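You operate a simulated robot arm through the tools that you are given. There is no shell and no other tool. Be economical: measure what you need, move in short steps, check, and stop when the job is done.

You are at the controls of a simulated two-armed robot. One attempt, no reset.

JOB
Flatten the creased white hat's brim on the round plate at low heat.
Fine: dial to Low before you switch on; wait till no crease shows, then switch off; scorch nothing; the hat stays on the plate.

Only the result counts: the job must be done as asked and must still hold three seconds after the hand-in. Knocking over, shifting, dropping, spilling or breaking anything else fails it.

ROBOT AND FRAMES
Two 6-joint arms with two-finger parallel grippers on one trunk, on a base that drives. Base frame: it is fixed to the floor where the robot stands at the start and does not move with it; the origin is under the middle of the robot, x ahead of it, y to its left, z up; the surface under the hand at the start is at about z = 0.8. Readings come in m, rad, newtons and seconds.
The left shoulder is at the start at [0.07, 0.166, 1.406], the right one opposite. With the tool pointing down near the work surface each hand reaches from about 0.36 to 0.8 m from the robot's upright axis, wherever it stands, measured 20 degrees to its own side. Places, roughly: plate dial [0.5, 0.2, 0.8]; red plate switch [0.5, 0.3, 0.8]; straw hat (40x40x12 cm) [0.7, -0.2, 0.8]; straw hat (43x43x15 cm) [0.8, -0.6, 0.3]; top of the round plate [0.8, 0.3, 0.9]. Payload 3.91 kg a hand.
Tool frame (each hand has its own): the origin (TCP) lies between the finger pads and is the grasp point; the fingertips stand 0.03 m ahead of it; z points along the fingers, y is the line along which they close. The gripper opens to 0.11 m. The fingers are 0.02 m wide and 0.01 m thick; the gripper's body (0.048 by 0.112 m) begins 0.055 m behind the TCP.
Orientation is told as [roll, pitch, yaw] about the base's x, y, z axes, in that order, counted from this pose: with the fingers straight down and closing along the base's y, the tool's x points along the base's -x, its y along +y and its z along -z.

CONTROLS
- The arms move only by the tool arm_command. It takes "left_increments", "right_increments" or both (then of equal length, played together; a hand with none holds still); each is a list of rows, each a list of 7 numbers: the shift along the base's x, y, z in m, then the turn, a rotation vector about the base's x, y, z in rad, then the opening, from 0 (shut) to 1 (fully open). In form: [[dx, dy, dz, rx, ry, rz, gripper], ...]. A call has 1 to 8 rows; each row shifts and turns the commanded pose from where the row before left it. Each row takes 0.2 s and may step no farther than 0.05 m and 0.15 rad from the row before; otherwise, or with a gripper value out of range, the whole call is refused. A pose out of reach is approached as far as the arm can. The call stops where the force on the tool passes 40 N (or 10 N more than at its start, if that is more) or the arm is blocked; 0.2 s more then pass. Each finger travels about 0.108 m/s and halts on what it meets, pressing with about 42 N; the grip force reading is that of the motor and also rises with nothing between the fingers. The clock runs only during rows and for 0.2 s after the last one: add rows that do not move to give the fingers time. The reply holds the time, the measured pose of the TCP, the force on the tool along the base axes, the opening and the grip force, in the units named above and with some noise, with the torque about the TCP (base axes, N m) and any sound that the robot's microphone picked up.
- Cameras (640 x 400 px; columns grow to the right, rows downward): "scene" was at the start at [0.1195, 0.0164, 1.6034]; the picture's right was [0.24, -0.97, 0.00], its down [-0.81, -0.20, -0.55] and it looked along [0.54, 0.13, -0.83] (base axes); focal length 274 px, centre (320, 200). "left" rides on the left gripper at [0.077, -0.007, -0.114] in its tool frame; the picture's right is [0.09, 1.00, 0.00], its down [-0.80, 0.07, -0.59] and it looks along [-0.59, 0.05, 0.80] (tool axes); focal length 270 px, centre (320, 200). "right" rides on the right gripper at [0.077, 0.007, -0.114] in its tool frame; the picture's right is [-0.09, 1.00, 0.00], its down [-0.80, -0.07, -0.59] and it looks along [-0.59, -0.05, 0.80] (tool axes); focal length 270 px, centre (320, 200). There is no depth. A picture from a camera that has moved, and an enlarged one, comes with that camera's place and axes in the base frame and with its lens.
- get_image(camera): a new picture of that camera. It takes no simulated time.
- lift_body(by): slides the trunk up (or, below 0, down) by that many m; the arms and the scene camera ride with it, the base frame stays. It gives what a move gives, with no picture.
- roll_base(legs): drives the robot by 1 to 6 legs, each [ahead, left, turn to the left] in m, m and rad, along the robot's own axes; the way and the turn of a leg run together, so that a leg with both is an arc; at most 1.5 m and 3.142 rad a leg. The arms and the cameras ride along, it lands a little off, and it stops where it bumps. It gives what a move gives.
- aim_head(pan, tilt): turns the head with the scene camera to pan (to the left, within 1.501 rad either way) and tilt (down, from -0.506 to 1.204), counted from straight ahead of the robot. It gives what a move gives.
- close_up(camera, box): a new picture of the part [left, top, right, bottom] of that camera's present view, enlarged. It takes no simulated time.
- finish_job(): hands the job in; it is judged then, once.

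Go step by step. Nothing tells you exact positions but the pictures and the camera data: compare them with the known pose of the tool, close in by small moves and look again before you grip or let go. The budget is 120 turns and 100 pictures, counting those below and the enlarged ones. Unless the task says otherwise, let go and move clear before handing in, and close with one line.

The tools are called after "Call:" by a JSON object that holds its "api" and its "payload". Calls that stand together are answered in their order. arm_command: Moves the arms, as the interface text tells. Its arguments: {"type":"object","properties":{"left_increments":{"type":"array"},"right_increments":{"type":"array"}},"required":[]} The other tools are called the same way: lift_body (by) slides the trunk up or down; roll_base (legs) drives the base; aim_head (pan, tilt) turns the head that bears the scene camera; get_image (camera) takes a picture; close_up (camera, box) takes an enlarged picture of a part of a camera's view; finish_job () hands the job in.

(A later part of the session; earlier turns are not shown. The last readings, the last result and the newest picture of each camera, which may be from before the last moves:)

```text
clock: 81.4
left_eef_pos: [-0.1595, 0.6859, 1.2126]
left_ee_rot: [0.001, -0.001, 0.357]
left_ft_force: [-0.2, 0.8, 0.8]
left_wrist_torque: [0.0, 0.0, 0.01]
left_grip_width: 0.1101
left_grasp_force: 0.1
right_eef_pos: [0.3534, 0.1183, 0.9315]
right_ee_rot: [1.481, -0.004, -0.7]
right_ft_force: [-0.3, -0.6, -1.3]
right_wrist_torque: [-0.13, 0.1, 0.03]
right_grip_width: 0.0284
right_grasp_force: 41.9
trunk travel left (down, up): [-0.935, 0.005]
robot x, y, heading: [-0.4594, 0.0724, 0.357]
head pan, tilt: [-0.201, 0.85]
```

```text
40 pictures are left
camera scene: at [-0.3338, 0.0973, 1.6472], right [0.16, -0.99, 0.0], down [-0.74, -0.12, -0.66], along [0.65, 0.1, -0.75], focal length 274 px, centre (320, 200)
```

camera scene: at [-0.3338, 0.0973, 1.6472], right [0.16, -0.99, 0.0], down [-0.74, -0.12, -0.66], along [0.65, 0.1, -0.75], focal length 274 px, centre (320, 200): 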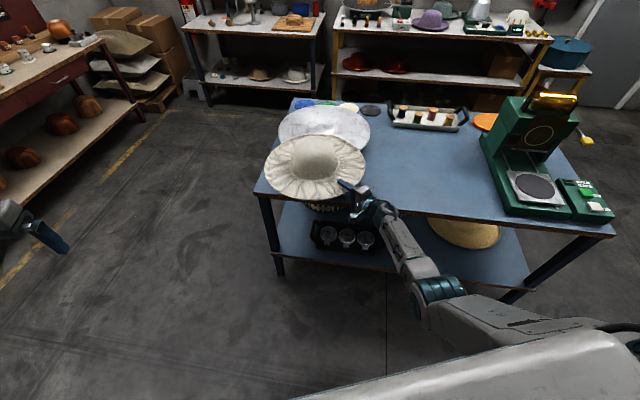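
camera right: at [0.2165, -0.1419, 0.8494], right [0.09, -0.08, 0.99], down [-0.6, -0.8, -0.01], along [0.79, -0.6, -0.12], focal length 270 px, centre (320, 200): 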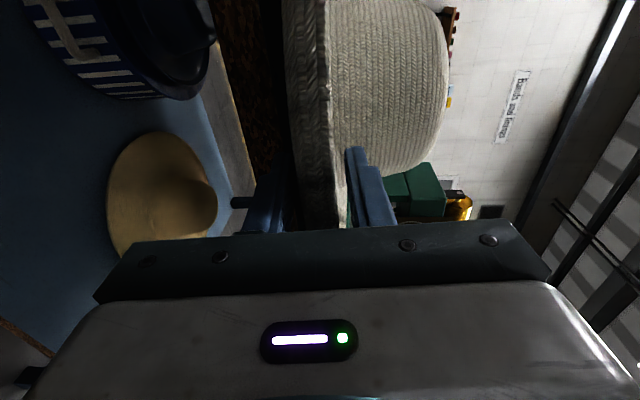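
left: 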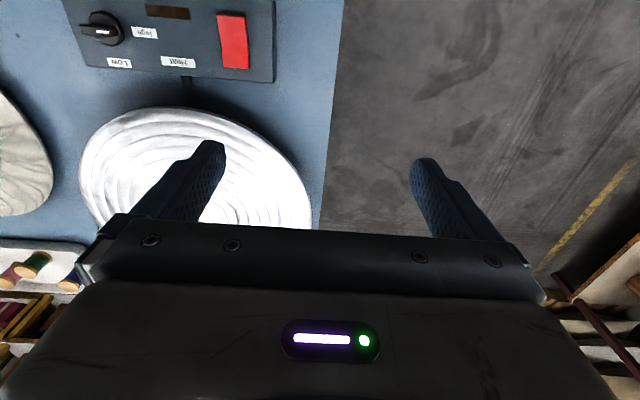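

Call:
{"api": "roll_base", "payload": {"legs": [[0.27, -0.1, 0]]}}

Call:
{"api": "aim_head", "payload": {"pan": -0.1, "tilt": 0.85}}

Call:
{"api": "get_image", "payload": {"camera": "scene"}}

```text
clock: 83.4
left_eef_pos: [0.1226, 0.6894, 1.2122]
left_ee_rot: [-0.001, -0.003, 0.358]
left_ft_force: [-0.3, 0.3, -0.4]
left_wrist_torque: [0.02, -0.02, -0.03]
left_grip_width: 0.1101
left_grasp_force: 0.0
right_eef_pos: [0.637, 0.1209, 0.9351]
right_ee_rot: [1.483, -0.008, -0.697]
right_ft_force: [0.1, -0.2, -0.6]
right_wrist_torque: [-0.13, 0.13, 0.01]
right_grip_width: 0.0283
right_grasp_force: 42.5
trunk travel left (down, up): [-0.935, 0.005]
robot x, y, heading: [-0.178, 0.0684, 0.361]
head pan, tilt: [-0.201, 0.85]
```

```text
clock: 84.1
left_eef_pos: [0.1242, 0.6883, 1.211]
left_ee_rot: [0.001, -0.001, 0.358]
left_ft_force: [0.6, 0.0, 0.6]
left_wrist_torque: [0.0, 0.01, 0.01]
left_grip_width: 0.1101
left_grasp_force: 0.1
right_eef_pos: [0.6378, 0.1211, 0.9343]
right_ee_rot: [1.482, -0.007, -0.698]
right_ft_force: [1.1, 0.0, -0.7]
right_wrist_torque: [-0.15, 0.16, -0.01]
right_grip_width: 0.0286
right_grasp_force: 41.9
trunk travel left (down, up): [-0.935, 0.005]
robot x, y, heading: [-0.1774, 0.0679, 0.358]
head pan, tilt: [-0.099, 0.85]
```

```text
39 pictures are left
camera scene: at [-0.052, 0.108, 1.6475], right [0.26, -0.97, 0.0], down [-0.73, -0.19, -0.66], along [0.64, 0.17, -0.75], focal length 274 px, centre (320, 200)
```

scene: 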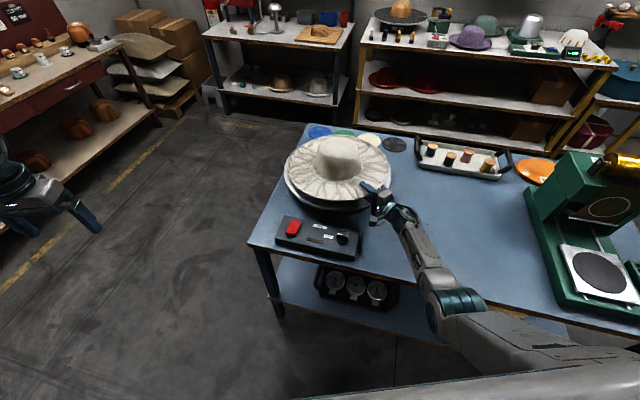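

Call:
{"api": "close_up", "payload": {"camera": "scene", "box": [265, 115, 425, 235]}}

```text
3.33 times, centred on (345, 175) of scene
camera zoom: at [-0.052, 0.108, 1.6475], right [0.26, -0.97, 0.0], down [-0.73, -0.19, -0.66], along [0.64, 0.17, -0.75], focal length 914 px, centre (237, 283)
```

zoom: 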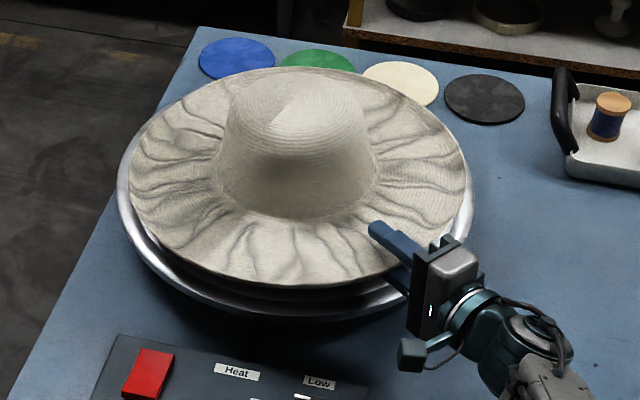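

Hat is ~4 cm short of plate centre; nudge and then lower.

Call:
{"api": "roll_base", "payload": {"legs": [[0.038, -0.006, 0]]}}

Call:
{"api": "lift_body", "payload": {"by": -0.035}}

Call:
{"api": "close_up", "payload": {"camera": "scene", "box": [265, 115, 425, 235]}}

Call:
{"api": "get_image", "payload": {"camera": "right"}}

```text
clock: 85.0
left_eef_pos: [0.1547, 0.6948, 1.216]
left_ee_rot: [-0.001, -0.011, 0.362]
left_ft_force: [-0.4, 0.0, 0.3]
left_wrist_torque: [0.02, -0.08, -0.01]
left_grip_width: 0.1102
left_grasp_force: 0.1
right_eef_pos: [0.6704, 0.1284, 0.9397]
right_ee_rot: [1.489, -0.011, -0.698]
right_ft_force: [-1.0, 0.5, -0.8]
right_wrist_torque: [-0.16, 0.13, -0.01]
right_grip_width: 0.0285
right_grasp_force: 42.6
trunk travel left (down, up): [-0.935, 0.005]
robot x, y, heading: [-0.1348, 0.0749, 0.36]
head pan, tilt: [-0.099, 0.85]
```

```text
clock: 85.8
left_eef_pos: [0.1603, 0.696, 1.177]
left_ee_rot: [-0.001, -0.001, 0.359]
left_ft_force: [-0.3, 0.8, 0.4]
left_wrist_torque: [-0.03, -0.01, 0.0]
left_grip_width: 0.1099
left_grasp_force: 0.0
right_eef_pos: [0.6747, 0.1295, 0.8996]
right_ee_rot: [1.484, -0.006, -0.697]
right_ft_force: [-0.1, -0.6, 1.6]
right_wrist_torque: [0.59, -0.44, 0.15]
right_grip_width: 0.0288
right_grasp_force: 42.4
trunk travel left (down, up): [-0.9, 0.04]
robot x, y, heading: [-0.1355, 0.0782, 0.363]
head pan, tilt: [-0.099, 0.85]
```

```text
3.33 times, centred on (345, 175) of scene
camera zoom: at [-0.0155, 0.1154, 1.6125], right [0.26, -0.97, 0.0], down [-0.73, -0.19, -0.66], along [0.64, 0.17, -0.75], focal length 914 px, centre (237, 283)
```

zoom: 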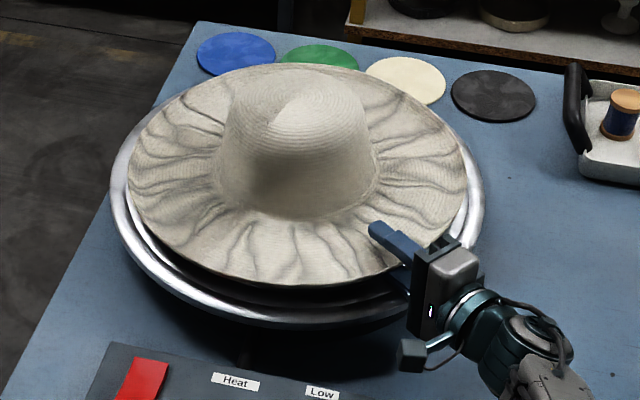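

```text
36 pictures are left
camera right: at [0.5428, 0.0918, 0.9149], right [0.12, 0.01, 0.99], down [0.23, -0.97, -0.01], along [0.97, 0.23, -0.12], focal length 270 px, centre (320, 200)
```

right: 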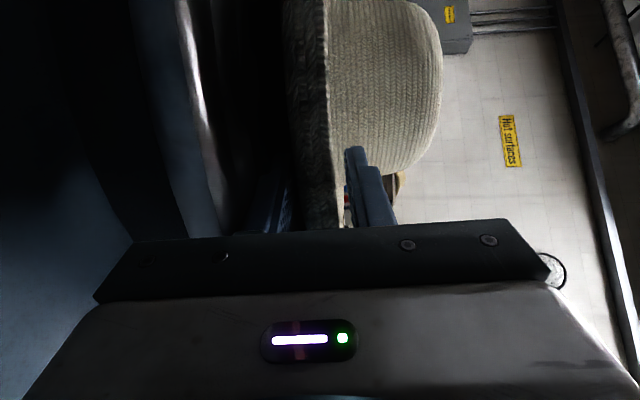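

The lower finger now rests between brim and plate (plate top ≈0.872), with the hat centred at ~(0.79, 0.26). I'll open slightly and pull straight back out.

Call:
{"api": "arm_command", "payload": {"right_increments": [[0, 0, 0.003, 0, 0, 0, 0.3], [0, 0, 0.003, 0, 0, 0, 0.36], [0, 0, 0.001, 0, 0, 0, 0.4]]}}

Call:
{"api": "arm_command", "payload": {"right_increments": [[-0.013, -0.015, 0, 0, 0, 0, 0.4], [-0.013, -0.015, 0, 0, 0, 0, 0.4], [-0.013, -0.015, 0, 0, 0, 0, 0.4], [-0.013, -0.015, 0, 0, 0, 0, 0.4], [-0.013, -0.015, 0.0, 0, 0, 0, 0.4]]}}

Call:
{"api": "close_up", "payload": {"camera": "scene", "box": [265, 115, 425, 235]}}

```text
clock: 86.5
left_eef_pos: [0.1618, 0.6968, 1.1769]
left_ee_rot: [-0.001, -0.002, 0.36]
left_ft_force: [0.3, 0.4, 0.1]
left_wrist_torque: [0.04, 0.01, 0.01]
left_grip_width: 0.1096
left_grasp_force: 0.0
right_eef_pos: [0.6756, 0.1298, 0.9056]
right_ee_rot: [1.482, -0.004, -0.697]
right_ft_force: [0.8, 1.0, 3.5]
right_wrist_torque: [0.07, 0.05, -0.02]
right_grip_width: 0.0423
right_grasp_force: 0.1
trunk travel left (down, up): [-0.9, 0.04]
robot x, y, heading: [-0.1385, 0.0773, 0.358]
head pan, tilt: [-0.099, 0.85]
```

```text
clock: 87.8
left_eef_pos: [0.1608, 0.6954, 1.178]
left_ee_rot: [0.001, -0.002, 0.359]
left_ft_force: [-0.5, -0.2, -0.3]
left_wrist_torque: [0.02, 0.01, 0.02]
left_grip_width: 0.1102
left_grasp_force: 0.1
right_eef_pos: [0.6106, 0.0528, 0.9049]
right_ee_rot: [1.482, -0.005, -0.698]
right_ft_force: [-0.9, -1.7, 0.4]
right_wrist_torque: [-0.01, -0.02, -0.02]
right_grip_width: 0.0442
right_grasp_force: 0.2
trunk travel left (down, up): [-0.9, 0.04]
robot x, y, heading: [-0.1341, 0.0777, 0.359]
head pan, tilt: [-0.099, 0.85]
```

```text
3.33 times, centred on (345, 175) of scene
camera zoom: at [-0.0148, 0.1141, 1.6125], right [0.26, -0.97, 0.0], down [-0.73, -0.19, -0.66], along [0.64, 0.17, -0.75], focal length 914 px, centre (237, 283)
```

zoom: 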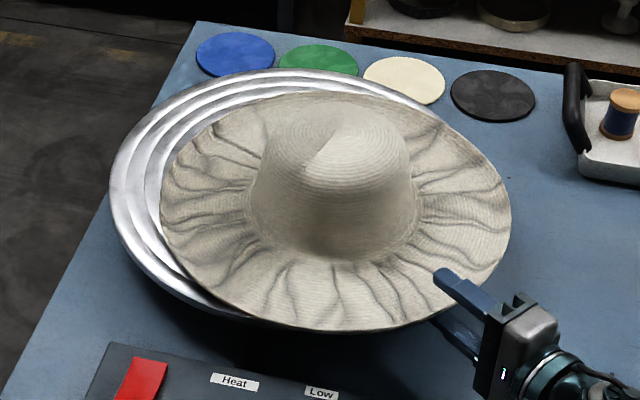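

The hat was dragged ~7 cm toward the hand but rests on the plate. I'll back off, close the fingers, and push the brim's edge back to centre.

Call:
{"api": "arm_command", "payload": {"right_increments": [[-0.02, -0.01, 0, 0, 0, 0, 0.4], [-0.02, -0.01, 0, 0, 0, 0, 0.4], [-0.02, 0, 0, 0, 0, 0, 0.2], [0, 0, -0.006, 0, 0, 0, 0], [0, 0, -0.006, 0, 0, 0, 0], [0, 0, 0, 0, 0, 0, 0]]}}

Call:
{"api": "close_up", "payload": {"camera": "scene", "box": [265, 115, 425, 235]}}

Call:
{"api": "get_image", "payload": {"camera": "right"}}

```text
clock: 89.2
left_eef_pos: [0.1619, 0.6954, 1.1774]
left_ee_rot: [-0.001, -0.003, 0.36]
left_ft_force: [0.1, -0.2, -0.5]
left_wrist_torque: [0.02, 0.02, -0.01]
left_grip_width: 0.1101
left_grasp_force: 0.0
right_eef_pos: [0.5503, 0.034, 0.8931]
right_ee_rot: [1.481, -0.006, -0.699]
right_ft_force: [-0.2, -0.5, 0.9]
right_wrist_torque: [0.44, -0.24, 0.2]
right_grip_width: 0.0283
right_grasp_force: 42.1
trunk travel left (down, up): [-0.9, 0.04]
robot x, y, heading: [-0.1371, 0.0791, 0.358]
head pan, tilt: [-0.099, 0.85]
```

```text
3.33 times, centred on (345, 175) of scene
camera zoom: at [-0.0144, 0.1157, 1.6124], right [0.26, -0.97, 0.0], down [-0.73, -0.19, -0.66], along [0.64, 0.17, -0.75], focal length 914 px, centre (237, 283)
```

zoom: 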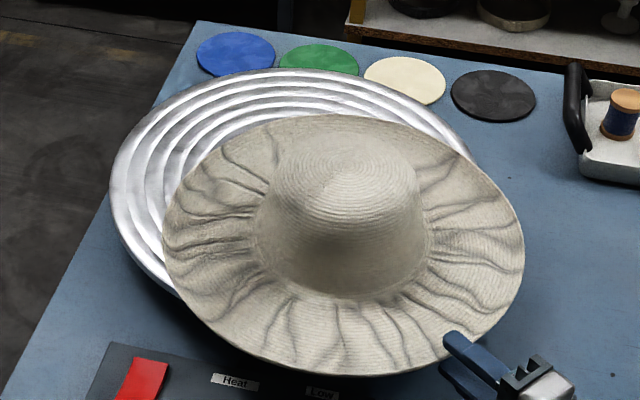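

```text
33 pictures are left
camera right: at [0.4183, -0.0028, 0.9081], right [0.12, 0.01, 0.99], down [0.23, -0.97, -0.01], along [0.97, 0.23, -0.12], focal length 270 px, centre (320, 200)
```

right: 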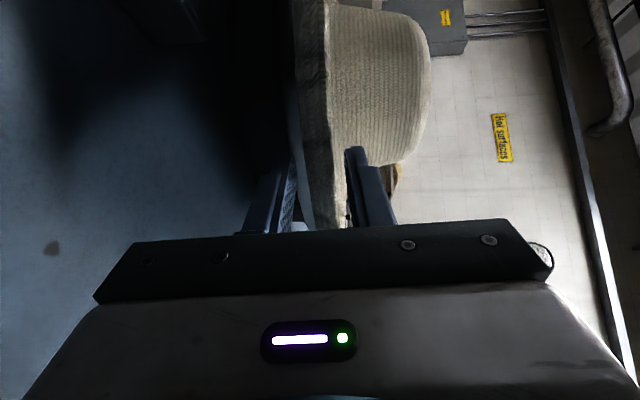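

The hat came along and is gripped again, now overhanging the plate edge with the lower finger in free air — fine. I'll open wide here, withdraw, then push the hat to centre.

Call:
{"api": "arm_command", "payload": {"right_increments": [[0, 0, 0, 0, 0, 0, 0.5], [0, 0, 0, 0, 0, 0, 0.7], [0, 0, 0, 0, 0, 0, 0.7], [-0.02, -0.022, 0, 0, 0, 0, 0.7], [-0.02, -0.022, 0, 0, 0, 0, 0.7], [-0.02, -0.022, 0, 0, 0, 0, 0.7]]}}

Call:
{"api": "close_up", "payload": {"camera": "scene", "box": [265, 115, 425, 235]}}

Call:
{"api": "get_image", "payload": {"camera": "right"}}

```text
clock: 90.5
left_eef_pos: [0.1604, 0.6966, 1.1771]
left_ee_rot: [0.0, -0.003, 0.361]
left_ft_force: [0.7, 0.2, -1.0]
left_wrist_torque: [0.02, 0.01, 0.0]
left_grip_width: 0.1102
left_grasp_force: 0.1
right_eef_pos: [0.4894, -0.0301, 0.8932]
right_ee_rot: [1.483, -0.006, -0.695]
right_ft_force: [-0.3, -0.3, -0.3]
right_wrist_torque: [0.01, -0.02, 0.02]
right_grip_width: 0.077
right_grasp_force: 0.0
trunk travel left (down, up): [-0.9, 0.04]
robot x, y, heading: [-0.1372, 0.0756, 0.361]
head pan, tilt: [-0.099, 0.85]
```

```text
3.33 times, centred on (345, 175) of scene
camera zoom: at [-0.0145, 0.1149, 1.6125], right [0.26, -0.97, 0.0], down [-0.73, -0.19, -0.66], along [0.64, 0.17, -0.75], focal length 914 px, centre (237, 283)
```

zoom: 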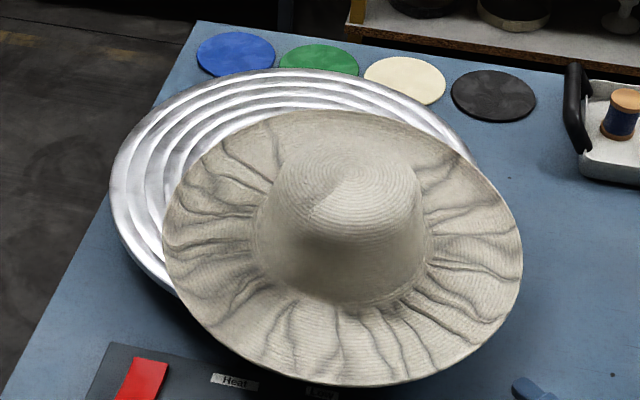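

```text
31 pictures are left
camera right: at [0.3577, -0.0685, 0.9092], right [0.12, 0.01, 0.99], down [0.23, -0.97, -0.01], along [0.97, 0.23, -0.12], focal length 270 px, centre (320, 200)
```

right: 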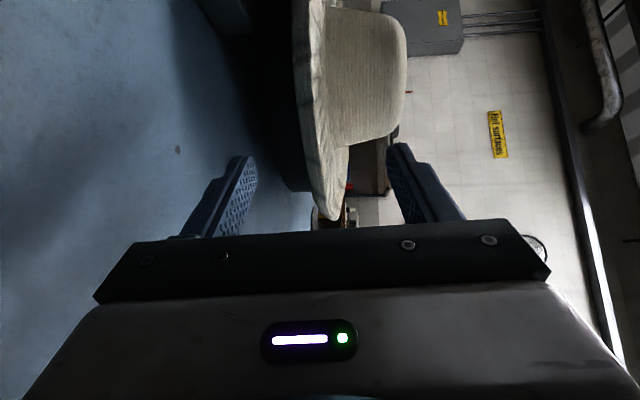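

Call:
{"api": "arm_command", "payload": {"right_increments": [[0, 0, -0.002, 0, 0, 0, 0.4], [0, 0, -0.003, 0, 0, 0, 0.1], [0, 0, 0, 0, 0, 0, 0], [0, 0, 0, 0, 0, 0, 0], [0.013, 0.025, 0, 0, 0, 0, 0], [0.013, 0.025, 0, 0, 0, 0, 0]]}}

Call:
{"api": "close_up", "payload": {"camera": "right", "box": [230, 80, 430, 240]}}

Call:
{"api": "close_up", "payload": {"camera": "scene", "box": [285, 135, 445, 255]}}

```text
clock: 92.0
left_eef_pos: [0.1633, 0.6979, 1.1752]
left_ee_rot: [-0.001, 0.0, 0.359]
left_ft_force: [0.7, 0.8, -0.1]
left_wrist_torque: [0.0, 0.0, 0.02]
left_grip_width: 0.11
left_grasp_force: 0.0
right_eef_pos: [0.5163, 0.0196, 0.8885]
right_ee_rot: [1.48, -0.005, -0.697]
right_ft_force: [-0.1, 1.0, 0.7]
right_wrist_torque: [-0.03, 0.0, 0.0]
right_grip_width: 0.0
right_grasp_force: 37.5
trunk travel left (down, up): [-0.9, 0.04]
robot x, y, heading: [-0.1364, 0.0794, 0.362]
head pan, tilt: [-0.099, 0.85]
```

```text
2.50 times, centred on (330, 160) of right
camera zoom: at [0.3843, -0.018, 0.9038], right [0.12, 0.02, 0.99], down [0.23, -0.97, -0.01], along [0.97, 0.23, -0.12], focal length 676 px, centre (295, 300)
```

zoom: 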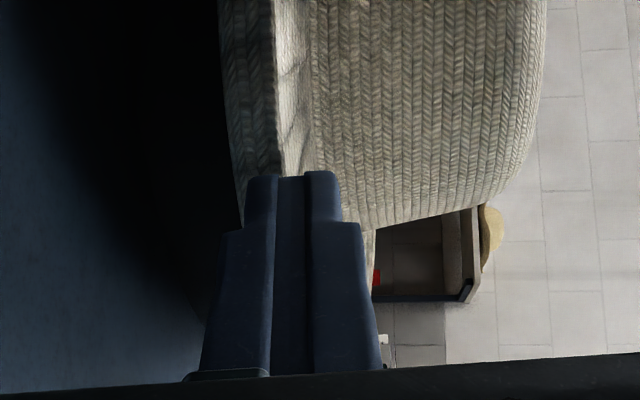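

```text
3.33 times, centred on (365, 195) of scene
camera zoom: at [-0.0126, 0.1177, 1.6122], right [0.26, -0.97, 0.0], down [-0.73, -0.19, -0.66], along [0.64, 0.17, -0.75], focal length 914 px, centre (170, 217)
```

zoom: 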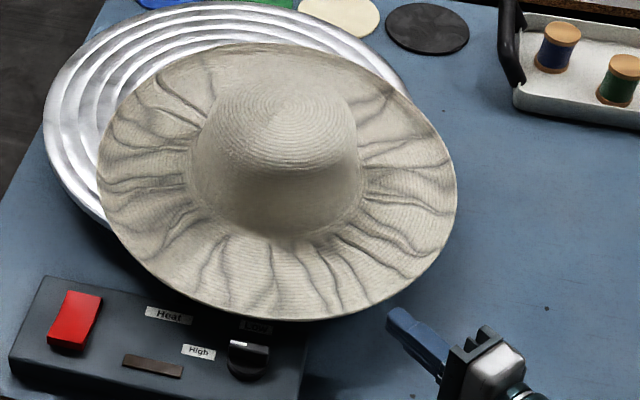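

The rim is ~1 cm lower than the fingers; lower slightly and push toward plate centre.

Call:
{"api": "arm_command", "payload": {"right_increments": [[0, 0, -0.01, 0, 0, 0, 0], [0.012, 0.0095, 0, 0, 0, 0, 0], [0.012, 0.0095, 0, 0, 0, 0, 0], [0.012, 0.0095, 0, 0, 0, 0, 0], [0.012, 0.0095, 0, 0, 0, 0, 0], [0.012, 0.0095, 0, 0, 0, 0, 0]]}}

Call:
{"api": "close_up", "payload": {"camera": "scene", "box": [265, 115, 425, 235]}}

```text
clock: 93.3
left_eef_pos: [0.1618, 0.6973, 1.1767]
left_ee_rot: [-0.001, -0.002, 0.359]
left_ft_force: [-0.1, -0.5, -1.4]
left_wrist_torque: [-0.03, -0.03, 0.0]
left_grip_width: 0.1099
left_grasp_force: 0.0
right_eef_pos: [0.5782, 0.0665, 0.8775]
right_ee_rot: [1.48, -0.004, -0.699]
right_ft_force: [0.0, -0.7, 1.3]
right_wrist_torque: [-0.02, 0.01, 0.01]
right_grip_width: 0.0
right_grasp_force: 37.6
trunk travel left (down, up): [-0.9, 0.04]
robot x, y, heading: [-0.1334, 0.0771, 0.359]
head pan, tilt: [-0.099, 0.85]
```

```text
3.33 times, centred on (345, 175) of scene
camera zoom: at [-0.0128, 0.1165, 1.6123], right [0.26, -0.97, 0.0], down [-0.73, -0.19, -0.66], along [0.64, 0.17, -0.75], focal length 914 px, centre (237, 283)
```

zoom: 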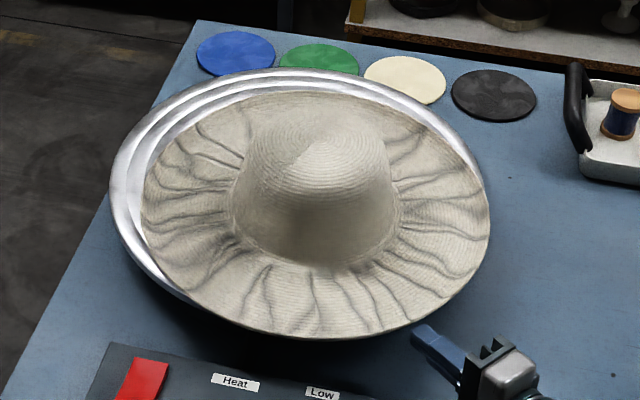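

Call:
{"api": "arm_command", "payload": {"right_increments": [[0.011, 0.011, 0, 0, 0, 0, 0], [0.012, 0.012, 0, 0, 0, 0, 0]]}}

Call:
{"api": "close_up", "payload": {"camera": "scene", "box": [265, 115, 425, 235]}}

```text
clock: 94.0
left_eef_pos: [0.164, 0.6971, 1.1762]
left_ee_rot: [0.0, 0.001, 0.358]
left_ft_force: [-0.5, 0.3, 0.4]
left_wrist_torque: [-0.01, 0.04, 0.0]
left_grip_width: 0.1099
left_grasp_force: 0.0
right_eef_pos: [0.5999, 0.0885, 0.8788]
right_ee_rot: [1.482, -0.004, -0.7]
right_ft_force: [-0.2, 0.7, -0.7]
right_wrist_torque: [-0.03, 0.03, -0.04]
right_grip_width: 0.0
right_grasp_force: 37.7
trunk travel left (down, up): [-0.9, 0.04]
robot x, y, heading: [-0.1421, 0.0812, 0.364]
head pan, tilt: [-0.099, 0.85]
```

```text
3.33 times, centred on (345, 175) of scene
camera zoom: at [-0.0125, 0.1171, 1.6122], right [0.26, -0.97, 0.0], down [-0.73, -0.19, -0.66], along [0.64, 0.17, -0.75], focal length 914 px, centre (237, 283)
```

zoom: 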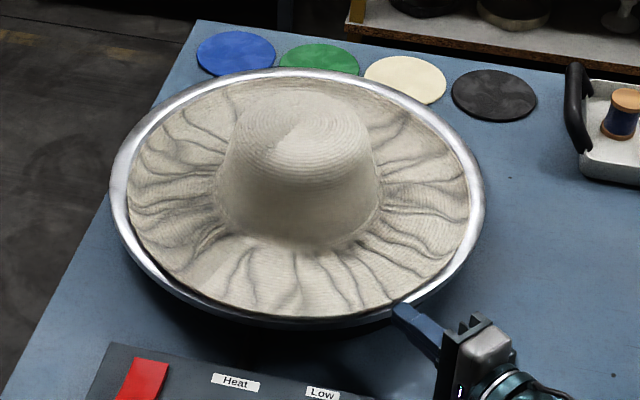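

The hat is centred on the plate. Now back the hand off, raise it, and turn it fingers-down for the dial.

Call:
{"api": "arm_command", "payload": {"right_increments": [[-0.016, -0.02, 0, 0, 0, 0, 0], [-0.016, -0.02, 0.0, 0, 0, 0, 0], [-0.016, -0.02, 0.02, 0, 0, 0, 0], [0, 0, 0.04, 0, 0, 0, 0], [0, 0, 0.04, 0, 0, 0, 0.3], [0, 0, 0.02, -0.1135, 0.0956, 0, 0.3], [0, 0, 0.02, -0.1135, 0.0956, 0, 0.3], [0, 0, 0, -0.1135, 0.0956, 0, 0.3]]}}

Call:
{"api": "arm_command", "payload": {"right_increments": [[0, 0, 0, -0.1135, 0.0956, 0, 0.3], [0, 0, 0, -0.1135, 0.0956, 0, 0.3], [0, 0, 0, -0.1135, 0.0956, 0, 0.3], [0, 0, 0, -0.1135, 0.0956, 0, 0.3], [0, 0, 0, -0.1135, 0.0956, 0, 0.3], [0, 0, 0, -0.1135, 0.0956, 0, 0.3], [0, 0, 0, -0.1135, 0.0956, 0, 0.3]]}}

Call:
{"api": "get_image", "payload": {"camera": "scene"}}

```text
clock: 95.6
left_eef_pos: [0.1512, 0.6967, 1.1788]
left_ee_rot: [-0.004, -0.009, 0.357]
left_ft_force: [-0.4, 0.4, -0.8]
left_wrist_torque: [-0.01, -0.02, 0.01]
left_grip_width: 0.1098
left_grasp_force: 0.1
right_eef_pos: [0.5887, -0.0129, 0.8346]
right_ee_rot: [1.23, -0.01, -0.681]
right_ft_force: [-36.1, -10.5, 57.6]
right_wrist_torque: [-2.54, 4.87, -0.79]
right_grip_width: 0.0308
right_grasp_force: 0.0
right hand out of reach, approached as far as the arm can: row 4, 5, 6, 7, 8
trunk travel left (down, up): [-0.9, 0.04]
robot x, y, heading: [-0.1368, 0.0792, 0.36]
head pan, tilt: [-0.099, 0.85]
stopped in row 8 (right hand): the force on the tool passed its limit at 169 N (the readings are from after the stop); the commanded pose is now the measured one
```

```text
clock: 95.9
left_eef_pos: [0.1601, 0.6935, 1.1789]
left_ee_rot: [0.001, -0.004, 0.352]
left_ft_force: [0.1, 0.0, -0.1]
left_wrist_torque: [-0.02, -0.02, 0.02]
left_grip_width: 0.11
left_grasp_force: 0.1
right_eef_pos: [0.6011, -0.0139, 0.8338]
right_ee_rot: [1.23, -0.002, -0.678]
right_ft_force: [-7.7, -0.6, 27.7]
right_wrist_torque: [-0.81, 1.7, 0.23]
right_grip_width: 0.0307
right_grasp_force: 0.1
right hand out of reach, approached as far as the arm can: row 1
trunk travel left (down, up): [-0.9, 0.04]
robot x, y, heading: [-0.1371, 0.0782, 0.353]
head pan, tilt: [-0.099, 0.85]
stopped in row 1 (right hand): the force on the tool passed its limit at 156 N (the readings are from after the stop); the commanded pose is now the measured one
```

```text
26 pictures are left
camera scene: at [-0.021, 0.1135, 1.613], right [0.25, -0.97, 0.0], down [-0.72, -0.19, -0.66], along [0.64, 0.17, -0.75], focal length 274 px, centre (320, 200)
```

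scene: 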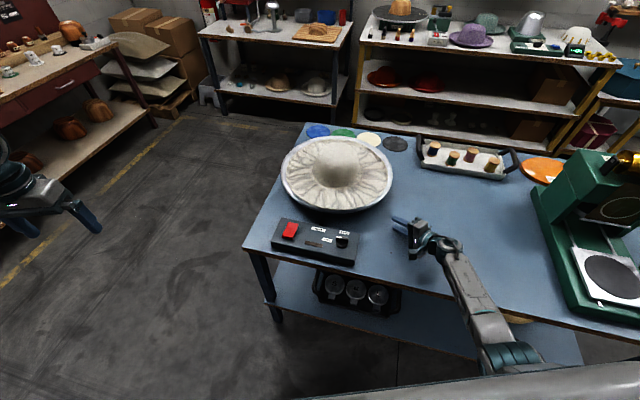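

The withdrawn pose was out of reach and the hand pressed onto the bare table; nothing else moved. I'll raise the trunk first, then move up and outward.

Call:
{"api": "lift_body", "payload": {"by": 0.038}}

Call:
{"api": "arm_command", "payload": {"right_increments": [[0.01, 0.01, 0.02, 0, 0, 0, 0.3], [0.01, 0.01, 0.02, 0, 0, 0, 0.3], [0.01, 0.01, 0.02, 0, 0, 0, 0.3]]}}

```text
clock: 96.7
left_eef_pos: [0.1632, 0.6945, 1.2149]
left_ee_rot: [0.001, 0.001, 0.352]
left_ft_force: [-0.3, 0.0, -0.6]
left_wrist_torque: [0.02, 0.02, -0.01]
left_grip_width: 0.1101
left_grasp_force: 0.0
right_eef_pos: [0.6021, -0.0136, 0.8659]
right_ee_rot: [1.22, 0.001, -0.675]
right_ft_force: [0.1, -0.5, 0.4]
right_wrist_torque: [0.0, 0.02, -0.03]
right_grip_width: 0.033
right_grasp_force: 0.0
trunk travel left (down, up): [-0.938, 0.002]
robot x, y, heading: [-0.1386, 0.0801, 0.352]
head pan, tilt: [-0.099, 0.85]
```

```text
clock: 97.5
left_eef_pos: [0.1647, 0.6948, 1.2143]
left_ee_rot: [0.002, 0.001, 0.353]
left_ft_force: [0.2, -0.2, -0.2]
left_wrist_torque: [0.0, 0.03, -0.01]
left_grip_width: 0.11
left_grasp_force: 0.1
right_eef_pos: [0.6535, 0.0117, 0.8812]
right_ee_rot: [1.224, 0.0, -0.675]
right_ft_force: [0.6, 0.9, 0.2]
right_wrist_torque: [0.01, 0.0, 0.04]
right_grip_width: 0.0328
right_grasp_force: 0.1
right hand out of reach, approached as far as the arm can: row 1, 2, 3
trunk travel left (down, up): [-0.938, 0.002]
robot x, y, heading: [-0.1395, 0.0808, 0.359]
head pan, tilt: [-0.099, 0.85]
```

Call:
{"api": "arm_command", "payload": {"right_increments": [[0, -0.01, 0, 0, 0, -0.13, 0.3], [0, -0.01, 0, 0, 0, -0.13, 0.3], [0, -0.01, 0, 0, 0, -0.13, 0.3], [0, -0.01, 0.01, 0, 0, -0.13, 0.3], [0, 0, 0.02, 0, 0, 0, 0.3], [0, 0, 0.02, 0, 0, 0, 0.3]]}}

```text
clock: 98.9
left_eef_pos: [0.1645, 0.6934, 1.2148]
left_ee_rot: [0.001, 0.001, 0.354]
left_ft_force: [0.2, 0.1, -0.3]
left_wrist_torque: [0.03, -0.02, 0.02]
left_grip_width: 0.1099
left_grasp_force: 0.0
right_eef_pos: [0.6811, -0.0308, 0.8642]
right_ee_rot: [1.226, 0.002, -1.197]
right_ft_force: [1.6, 0.0, 0.5]
right_wrist_torque: [-0.03, -0.02, -0.05]
right_grip_width: 0.0328
right_grasp_force: 0.1
right hand out of reach, approached as far as the arm can: row 1, 2, 3, 4, 5, 6
trunk travel left (down, up): [-0.938, 0.002]
robot x, y, heading: [-0.1323, 0.0789, 0.354]
head pan, tilt: [-0.099, 0.85]
```

Call:
{"api": "arm_command", "payload": {"right_increments": [[0, 0, 0.005, -0.051, 0.13, 0, 0.3], [0, 0, 0.005, -0.051, 0.13, 0, 0.3], [0, 0, 0.005, -0.051, 0.13, 0, 0.3]]}}

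```text
clock: 99.4
left_eef_pos: [0.1545, 0.6942, 1.2175]
left_ee_rot: [-0.001, -0.008, 0.349]
left_ft_force: [-0.2, 0.2, -0.7]
left_wrist_torque: [-0.01, 0.01, 0.01]
left_grip_width: 0.11
left_grasp_force: 0.1
right_eef_pos: [0.7075, -0.0306, 0.8344]
right_ee_rot: [1.068, -0.002, -1.199]
right_ft_force: [-34.1, -3.3, 35.6]
right_wrist_torque: [0.11, 0.68, 0.2]
right_grip_width: 0.0254
right_grasp_force: 0.0
right hand out of reach, approached as far as the arm can: row 1, 2
trunk travel left (down, up): [-0.938, 0.002]
robot x, y, heading: [-0.1375, 0.0758, 0.353]
head pan, tilt: [-0.099, 0.85]
stopped in row 2 (right hand): the force on the tool passed its limit at 80 N (the readings are from after the stop); the commanded pose is now the measured one
```

The arm is at its folded limit; it needs to extend as it rises. I'll move outward and up.

Call:
{"api": "arm_command", "payload": {"right_increments": [[0.03, -0.005, 0.03, 0, 0, 0, 0.3], [0.03, -0.005, 0.03, 0, 0, 0, 0.3], [0.02, -0.005, 0.02, 0, 0, 0, 0.3]]}}

Call:
{"api": "get_image", "payload": {"camera": "scene"}}

```text
clock: 100.2
left_eef_pos: [0.1602, 0.6934, 1.2162]
left_ee_rot: [-0.002, -0.001, 0.35]
left_ft_force: [-1.0, -0.2, 0.0]
left_wrist_torque: [0.0, -0.04, 0.02]
left_grip_width: 0.1103
left_grasp_force: 0.1
right_eef_pos: [0.7908, -0.0495, 0.9066]
right_ee_rot: [1.057, -0.001, -1.196]
right_ft_force: [-0.1, 0.0, 0.1]
right_wrist_torque: [-0.02, 0.0, -0.01]
right_grip_width: 0.033
right_grasp_force: 0.0
right hand out of reach, approached as far as the arm can: row 1, 3
trunk travel left (down, up): [-0.938, 0.002]
robot x, y, heading: [-0.1385, 0.0783, 0.355]
head pan, tilt: [-0.099, 0.85]
```

```text
25 pictures are left
camera scene: at [-0.0196, 0.1151, 1.6507], right [0.25, -0.97, 0.0], down [-0.73, -0.19, -0.66], along [0.64, 0.17, -0.75], focal length 274 px, centre (320, 200)
```

scene: 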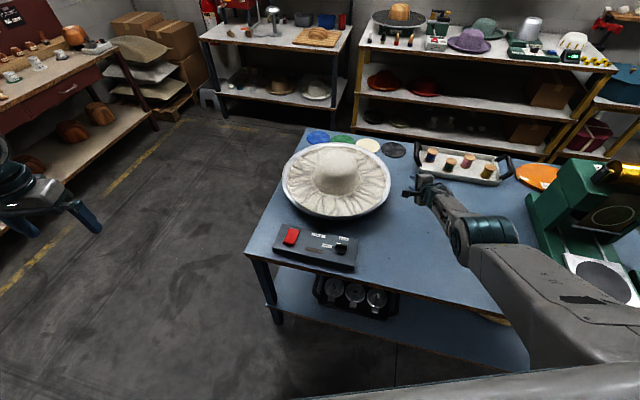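

Call:
{"api": "roll_base", "payload": {"legs": [[-0.12, 0, 0]]}}

Call:
{"api": "arm_command", "payload": {"right_increments": [[0, 0, 0.005, -0.051, 0.13, 0, 0.3], [0, 0, 0.005, -0.051, 0.13, 0, 0.3], [0, 0, 0.005, -0.051, 0.13, 0, 0.3], [0, 0, 0.005, -0.051, 0.13, 0, 0.3], [0, 0, 0.0, -0.051, 0.13, 0, 0.3], [0, 0, 0, -0.051, 0.13, 0, 0.3], [0, 0, 0, -0.051, 0.13, 0, 0.3], [0, 0, 0, -0.03, 0.077, 0, 0.3]]}}

```text
clock: 101.5
left_eef_pos: [0.059, 0.6543, 1.2126]
left_ee_rot: [0.0, 0.004, 0.348]
left_ft_force: [1.2, 0.3, -1.0]
left_wrist_torque: [-0.04, 0.01, 0.02]
left_grip_width: 0.1101
left_grasp_force: 0.0
right_eef_pos: [0.6877, -0.0905, 0.8999]
right_ee_rot: [1.051, 0.002, -1.198]
right_ft_force: [0.5, -0.3, -0.2]
right_wrist_torque: [-0.04, -0.02, -0.01]
right_grip_width: 0.0327
right_grasp_force: 0.0
trunk travel left (down, up): [-0.938, 0.002]
robot x, y, heading: [-0.2474, 0.0329, 0.349]
head pan, tilt: [-0.099, 0.85]
```

```text
clock: 103.2
left_eef_pos: [0.0562, 0.6532, 1.2147]
left_ee_rot: [0.003, 0.0, 0.349]
left_ft_force: [-0.5, 0.1, 0.5]
left_wrist_torque: [0.01, -0.01, -0.01]
left_grip_width: 0.1098
left_grasp_force: 0.1
right_eef_pos: [0.6842, -0.0921, 0.9012]
right_ee_rot: [0.995, -0.002, -1.198]
right_ft_force: [0.2, -0.2, -0.2]
right_wrist_torque: [0.01, -0.01, 0.01]
right_grip_width: 0.0329
right_grasp_force: 0.0
right hand out of reach, approached as far as the arm can: row 1, 2, 3, 4, 5, 6, 7, 8
trunk travel left (down, up): [-0.938, 0.002]
robot x, y, heading: [-0.2477, 0.0383, 0.349]
head pan, tilt: [-0.099, 0.85]
```

Call:
{"api": "arm_command", "payload": {"right_increments": [[-0.02, 0.014, 0.005, -0.051, 0.13, 0, 0.3], [-0.02, 0.014, 0.005, -0.051, 0.13, 0, 0.3], [-0.02, 0.014, 0.005, -0.051, 0.13, 0, 0.3], [-0.02, 0.014, 0.005, -0.051, 0.13, 0, 0.3], [-0.02, 0.01, 0.0, -0.051, 0.13, 0, 0.3], [-0.01, 0.0, 0, -0.051, 0.13, 0, 0.3], [0, 0, 0, -0.051, 0.13, 0, 0.3]]}}

```text
clock: 104.4
left_eef_pos: [0.0527, 0.6536, 1.2143]
left_ee_rot: [0.002, 0.0, 0.35]
left_ft_force: [0.2, 0.6, -0.3]
left_wrist_torque: [0.01, 0.01, -0.01]
left_grip_width: 0.11
left_grasp_force: 0.1
right_eef_pos: [0.6338, -0.083, 0.8362]
right_ee_rot: [0.905, -0.052, -1.197]
right_ft_force: [4.9, 0.8, 16.8]
right_wrist_torque: [0.18, -0.3, -0.03]
right_grip_width: 0.0245
right_grasp_force: 0.0
right hand out of reach, approached as far as the arm can: row 1, 2, 3, 4, 5
trunk travel left (down, up): [-0.938, 0.002]
robot x, y, heading: [-0.2455, 0.0359, 0.356]
head pan, tilt: [-0.099, 0.85]
stopped in row 5 (right hand): the force on the tool passed its limit at 44 N (the readings are from after the stop); the commanded pose is now the measured one
```

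The left hand is already fingers-down and free, so I'll use it for dial and switch. First I free the right hand and park it off the table by backing the base away.

Call:
{"api": "arm_command", "payload": {"right_increments": [[0.02, 0.0, 0.02, 0.051, -0.13, 0, 0.3], [0.02, 0.0, 0.02, 0.051, -0.13, 0, 0.3], [0.01, 0.0, 0.02, 0, 0, 0, 0.3]]}}

Call:
{"api": "roll_base", "payload": {"legs": [[-0.45, 0, 0]]}}

Call:
{"api": "get_image", "payload": {"camera": "scene"}}

```text
clock: 105.2
left_eef_pos: [0.0544, 0.6543, 1.2146]
left_ee_rot: [0.002, -0.001, 0.349]
left_ft_force: [-0.1, 0.9, -0.6]
left_wrist_torque: [0.01, -0.03, 0.03]
left_grip_width: 0.1101
left_grasp_force: 0.1
right_eef_pos: [0.6733, -0.0881, 0.9099]
right_ee_rot: [1.178, -0.047, -1.211]
right_ft_force: [0.2, -0.8, 1.1]
right_wrist_torque: [-0.03, 0.02, 0.01]
right_grip_width: 0.0329
right_grasp_force: 0.0
right hand out of reach, approached as far as the arm can: row 1, 2
trunk travel left (down, up): [-0.938, 0.002]
robot x, y, heading: [-0.2483, 0.0373, 0.354]
head pan, tilt: [-0.099, 0.85]
```

```text
clock: 107.9
left_eef_pos: [-0.3622, 0.4992, 1.2127]
left_ee_rot: [0.001, 0.005, 0.355]
left_ft_force: [0.1, 0.2, -0.6]
left_wrist_torque: [-0.03, 0.01, -0.02]
left_grip_width: 0.1098
left_grasp_force: 0.1
right_eef_pos: [0.2595, -0.2373, 0.9076]
right_ee_rot: [1.176, -0.048, -1.205]
right_ft_force: [1.2, -0.7, 0.3]
right_wrist_torque: [-0.01, 0.01, 0.04]
right_grip_width: 0.0332
right_grasp_force: 0.0
trunk travel left (down, up): [-0.938, 0.002]
robot x, y, heading: [-0.6624, -0.1155, 0.359]
head pan, tilt: [-0.099, 0.85]
```

```text
24 pictures are left
camera scene: at [-0.5395, -0.0789, 1.6501], right [0.25, -0.97, 0.0], down [-0.73, -0.19, -0.66], along [0.64, 0.17, -0.75], focal length 274 px, centre (320, 200)
```

scene: 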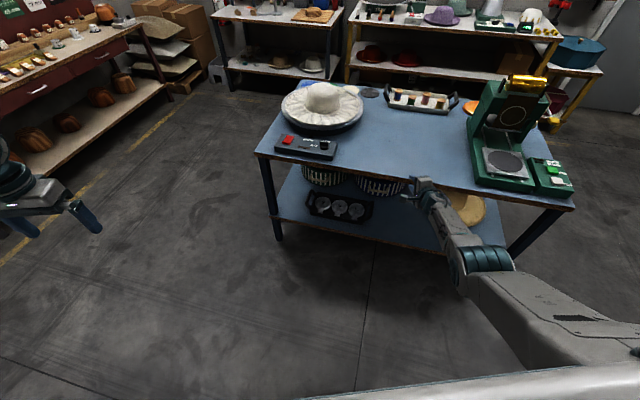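

Call:
{"api": "arm_command", "payload": {"right_increments": [[-0.03, 0.023, 0, 0, 0, 0, 0.3], [-0.03, 0.023, 0, 0, 0, 0, 0.3], [-0.03, 0.023, 0, 0, 0, 0, 0.3], [-0.03, 0.023, 0, 0, 0, 0, 0.3], [-0.03, 0.023, 0, 0, 0, 0, 0.3], [-0.03, 0.023, 0, 0, 0, 0, 0.3]]}}

Call:
{"api": "arm_command", "payload": {"right_increments": [[0, 0, 0.005, -0.051, 0.13, 0, 0.3], [0, 0, 0.005, -0.051, 0.13, 0, 0.3], [0, 0, 0.005, -0.051, 0.13, 0, 0.3], [0, 0, 0.005, -0.051, 0.13, 0, 0.3], [0, 0, 0.0, -0.051, 0.13, 0, 0.3], [0, 0, 0, -0.051, 0.13, 0, 0.3], [0, 0, 0, -0.051, 0.13, 0, 0.3], [0, 0, 0, -0.051, 0.13, 0, 0.3]]}}

```text
clock: 109.3
left_eef_pos: [-0.3651, 0.4999, 1.2129]
left_ee_rot: [0.002, 0.0, 0.354]
left_ft_force: [-0.3, -0.8, -0.6]
left_wrist_torque: [0.01, 0.03, -0.01]
left_grip_width: 0.11
left_grasp_force: 0.2
right_eef_pos: [0.126, -0.1, 0.848]
right_ee_rot: [1.188, -0.052, -1.214]
right_ft_force: [0.1, 0.1, -0.3]
right_wrist_torque: [-0.01, 0.02, 0.03]
right_grip_width: 0.0328
right_grasp_force: 0.1
right hand out of reach, approached as far as the arm can: row 1, 2, 3, 4, 5, 6
trunk travel left (down, up): [-0.938, 0.002]
robot x, y, heading: [-0.6678, -0.117, 0.353]
head pan, tilt: [-0.099, 0.85]
```

```text
clock: 111.1
left_eef_pos: [-0.3639, 0.501, 1.2144]
left_ee_rot: [0.003, 0.002, 0.354]
left_ft_force: [0.3, 0.4, 0.1]
left_wrist_torque: [0.0, -0.01, 0.0]
left_grip_width: 0.11
left_grasp_force: 0.1
right_eef_pos: [0.1239, -0.1089, 0.8682]
right_ee_rot: [0.147, -0.108, -1.186]
right_ft_force: [0.7, -0.4, -0.4]
right_wrist_torque: [-0.01, 0.02, 0.02]
right_grip_width: 0.0329
right_grasp_force: 0.1
right hand out of reach, approached as far as the arm can: row 1, 2
trunk travel left (down, up): [-0.938, 0.002]
robot x, y, heading: [-0.6645, -0.1163, 0.355]
head pan, tilt: [-0.099, 0.85]
```

The right hand is fingers-down again. I'll straighten and raise it, and meanwhile turn the left hand's yaw +90° so its fingers close along x for the dial.

Call:
{"api": "arm_command", "payload": {"right_increments": [[0, 0.02, 0.02, 0.022, 0.088, 0, 0.3], [0, 0.02, 0.02, 0.022, 0.088, 0, 0.3], [0, 0.02, 0.03, 0, 0, 0, 0.3], [0, 0.02, 0.03, 0, 0, 0, 0.3], [0, 0.0, 0.03, 0, 0, 0, 0.3], [0, 0, 0, 0, 0, 0, 0.3], [0, 0, 0, 0, 0, 0, 0.3], [0, 0, 0, 0, 0, 0, 0.3]], "left_increments": [[0.02, 0, -0.02, 0, 0, 0.145, 0.5], [0.02, 0, -0.02, 0, 0, 0.145, 0.5], [0.02, 0, -0.02, 0, 0, 0.145, 0.5], [0.02, 0, -0.02, 0, 0, 0.145, 0.5], [0, 0, -0.02, 0, 0, 0.145, 0.5], [0, 0, -0.02, 0, 0, 0.145, 0.5], [0, 0, -0.02, 0, 0, 0.145, 0.5], [0, 0, -0.02, 0, 0, 0.145, 0.5]]}}

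Call:
{"api": "arm_command", "payload": {"left_increments": [[0.02, -0.03, 0, 0, 0, 0.137, 0.5], [0.02, -0.03, 0, 0, 0, 0.137, 0.5], [0.02, -0.03, 0, 0, 0, 0.137, 0.5]]}}

Call:
{"api": "roll_base", "payload": {"legs": [[0, 0, -0.355]]}}

```text
clock: 112.9
left_eef_pos: [-0.3133, 0.5143, 1.0611]
left_ee_rot: [0.0, 0.001, 1.516]
left_ft_force: [-0.4, -0.2, 0.4]
left_wrist_torque: [-0.03, -0.02, -0.01]
left_grip_width: 0.0549
left_grasp_force: 0.0
left hand out of reach, approached as far as the arm can: row 4, 5, 6, 7, 8
right_eef_pos: [0.1225, -0.0286, 0.9977]
right_ee_rot: [0.004, -0.001, -1.177]
right_ft_force: [0.4, 1.1, 0.9]
right_wrist_torque: [0.0, -0.01, 0.01]
right_grip_width: 0.0334
right_grasp_force: 0.0
trunk travel left (down, up): [-0.938, 0.002]
robot x, y, heading: [-0.6598, -0.1162, 0.356]
head pan, tilt: [-0.099, 0.85]
```

```text
clock: 113.7
left_eef_pos: [-0.3323, 0.4694, 1.0839]
left_ee_rot: [0.001, 0.001, 1.927]
left_ft_force: [0.7, -0.7, 0.1]
left_wrist_torque: [0.01, -0.01, 0.01]
left_grip_width: 0.055
left_grasp_force: 0.1
left hand out of reach, approached as far as the arm can: row 1, 2, 3
right_eef_pos: [0.1212, -0.0298, 0.9983]
right_ee_rot: [0.004, 0.0, -1.179]
right_ft_force: [-0.5, -0.9, -0.5]
right_wrist_torque: [-0.02, -0.01, -0.01]
right_grip_width: 0.033
right_grasp_force: 0.0
trunk travel left (down, up): [-0.938, 0.002]
robot x, y, heading: [-0.6627, -0.1173, 0.358]
head pan, tilt: [-0.099, 0.85]
```

```text
clock: 115.2
left_eef_pos: [-0.1502, 0.3184, 1.0834]
left_ee_rot: [0.003, 0.003, 1.573]
left_ft_force: [0.5, 0.0, -0.5]
left_wrist_torque: [-0.01, 0.05, -0.01]
left_grip_width: 0.0551
left_grasp_force: 0.0
right_eef_pos: [0.105, -0.3053, 0.9982]
right_ee_rot: [0.002, 0.001, -1.533]
right_ft_force: [0.4, 0.1, 0.0]
right_wrist_torque: [-0.01, -0.02, 0.0]
right_grip_width: 0.033
right_grasp_force: 0.0
trunk travel left (down, up): [-0.938, 0.002]
robot x, y, heading: [-0.6679, -0.1147, 0.005]
head pan, tilt: [-0.099, 0.85]
```

Call:
{"api": "roll_base", "payload": {"legs": [[0.588, -0.01, 0]]}}

Call:
{"api": "arm_command", "payload": {"left_increments": [[0.01, -0.03, -0.02, 0, 0, 0, 0.5], [0.01, -0.03, -0.02, 0, 0, 0, 0.5], [0.01, -0.03, -0.02, 0, 0, 0, 0.5], [0.01, -0.03, -0.02, 0, 0, 0, 0.5]]}}

Call:
{"api": "get_image", "payload": {"camera": "left"}}

Call:
{"api": "get_image", "payload": {"camera": "scene"}}

```text
clock: 118.5
left_eef_pos: [0.4294, 0.3182, 1.085]
left_ee_rot: [0.002, 0.002, 1.584]
left_ft_force: [-0.1, -1.0, 1.6]
left_wrist_torque: [0.02, -0.02, 0.01]
left_grip_width: 0.0548
left_grasp_force: 0.0
right_eef_pos: [0.6906, -0.3047, 0.9996]
right_ee_rot: [0.005, 0.0, -1.519]
right_ft_force: [-0.3, 0.4, -0.8]
right_wrist_torque: [0.0, 0.0, 0.0]
right_grip_width: 0.0329
right_grasp_force: 0.0
trunk travel left (down, up): [-0.938, 0.002]
robot x, y, heading: [-0.0842, -0.124, 0.009]
head pan, tilt: [-0.099, 0.85]
```

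```text
clock: 119.5
left_eef_pos: [0.3939, 0.3024, 1.0419]
left_ee_rot: [0.003, 0.003, 1.582]
left_ft_force: [-0.1, -0.5, 0.7]
left_wrist_torque: [-0.01, 0.01, -0.02]
left_grip_width: 0.0551
left_grasp_force: 0.0
left hand out of reach, approached as far as the arm can: row 1, 2, 3, 4
right_eef_pos: [0.6915, -0.3041, 0.998]
right_ee_rot: [0.004, 0.001, -1.518]
right_ft_force: [0.5, 0.0, 0.5]
right_wrist_torque: [0.01, 0.02, -0.01]
right_grip_width: 0.033
right_grasp_force: 0.1
trunk travel left (down, up): [-0.938, 0.002]
robot x, y, heading: [-0.0823, -0.1237, 0.011]
head pan, tilt: [-0.099, 0.85]
```

```text
23 pictures are left
camera left: at [0.4029, 0.2262, 1.1579], right [-0.99, -0.1, 0.0], down [-0.08, 0.8, 0.59], along [-0.06, 0.59, -0.81], focal length 270 px, centre (320, 200)
```

left: 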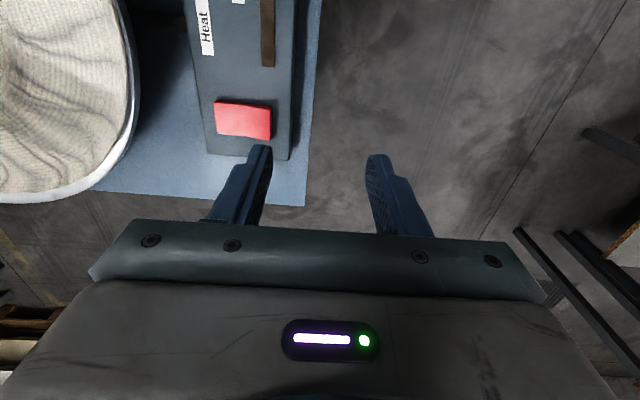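

```text
22 pictures are left
camera scene: at [0.0493, -0.1289, 1.6503], right [-0.09, -1.0, 0.0], down [-0.75, 0.06, -0.66], along [0.66, -0.06, -0.75], focal length 274 px, centre (320, 200)
```

scene: 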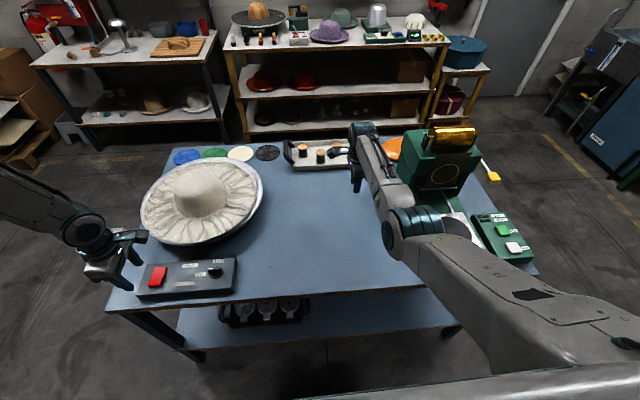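

Call:
{"api": "arm_command", "payload": {"left_increments": [[0.02, 0, -0.03, 0, 0, 0, 0.5], [0.03, 0, -0.03, 0, 0, 0, 0.5], [0.03, -0.02, -0.03, 0, 0, 0, 0.5], [0.01, -0.04, 0, 0, 0, 0, 0.5], [0, -0.04, 0, 0, 0, 0, 0.5], [0, -0.036, 0, 0, 0, 0, 0.5]]}}

Call:
{"api": "get_image", "payload": {"camera": "left"}}

Call:
{"api": "close_up", "payload": {"camera": "scene", "box": [120, 240, 260, 310]}}

```text
clock: 120.9
left_eef_pos: [0.3736, 0.2962, 1.0214]
left_ee_rot: [0.002, 0.001, 1.583]
left_ft_force: [-0.2, 0.3, 0.0]
left_wrist_torque: [0.03, 0.01, 0.0]
left_grip_width: 0.0553
left_grasp_force: 0.1
left hand out of reach, approached as far as the arm can: row 1, 2, 3, 4, 5, 6
right_eef_pos: [0.6913, -0.3062, 0.9983]
right_ee_rot: [0.004, 0.0, -1.52]
right_ft_force: [-0.5, 0.1, -0.9]
right_wrist_torque: [-0.02, -0.01, -0.01]
right_grip_width: 0.0329
right_grasp_force: 0.0
trunk travel left (down, up): [-0.938, 0.002]
robot x, y, heading: [-0.0792, -0.1199, 0.013]
head pan, tilt: [-0.099, 0.85]
```

```text
21 pictures are left
camera left: at [0.3828, 0.2205, 1.1371], right [-0.99, -0.1, 0.0], down [-0.08, 0.8, 0.59], along [-0.06, 0.59, -0.81], focal length 270 px, centre (320, 200)
```

left: 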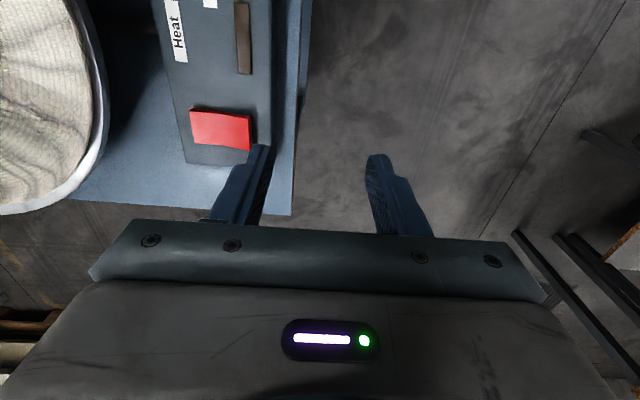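

```text
4.57 times, centred on (190, 275) of scene
camera zoom: at [0.0478, -0.1297, 1.6504], right [-0.09, -1.0, 0.0], down [-0.75, 0.07, -0.66], along [0.66, -0.06, -0.75], focal length 1253 px, centre (914, -143)
```

zoom: 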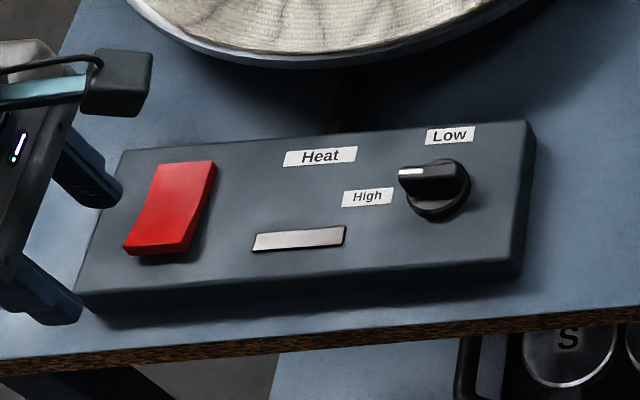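

The left arm is stuck near a limit with that yaw. I'll test how far the right wrist can turn clockwise in free air, since its fingers already close along x.

Call:
{"api": "arm_command", "payload": {"right_increments": [[0, 0, 0, 0, 0, -0.15, 0.3], [0, 0, 0, 0, 0, -0.15, 0.3], [0, 0, 0, 0, 0, -0.15, 0.3], [0, 0, 0, 0, 0, -0.15, 0.3], [0, 0, 0, 0, 0, -0.15, 0.3], [0, 0, 0, 0, 0, -0.15, 0.3], [0, 0, 0, 0, 0, -0.15, 0.3], [0, 0, 0, 0, 0, -0.15, 0.3]], "left_increments": [[0, 0.03, 0.0, 0, 0, -0.14, 0.5], [0, 0.03, 0, 0, 0, -0.14, 0.5], [0, 0.03, 0.0, 0, 0, -0.14, 0.5], [0, 0.03, 0.0, 0, 0, -0.14, 0.5], [0, 0, 0, 0, 0, -0.14, 0.5], [0, 0, 0, 0, 0, -0.14, 0.5], [0, 0, 0, 0, 0, -0.14, 0.5], [0, 0, 0, 0, 0, -0.14, 0.5]]}}

```text
clock: 122.7
left_eef_pos: [0.3761, 0.4189, 1.021]
left_ee_rot: [0.001, 0.001, 0.462]
left_ft_force: [-0.1, -0.3, 0.1]
left_wrist_torque: [-0.01, -0.01, 0.0]
left_grip_width: 0.0547
left_grasp_force: 0.1
right_eef_pos: [0.6913, -0.3043, 0.998]
right_ee_rot: [0.004, -0.001, -2.722]
right_ft_force: [-0.2, 0.3, -0.5]
right_wrist_torque: [-0.03, 0.01, -0.02]
right_grip_width: 0.0329
right_grasp_force: 0.1
trunk travel left (down, up): [-0.938, 0.002]
robot x, y, heading: [-0.0779, -0.1268, 0.016]
head pan, tilt: [-0.099, 0.85]
```

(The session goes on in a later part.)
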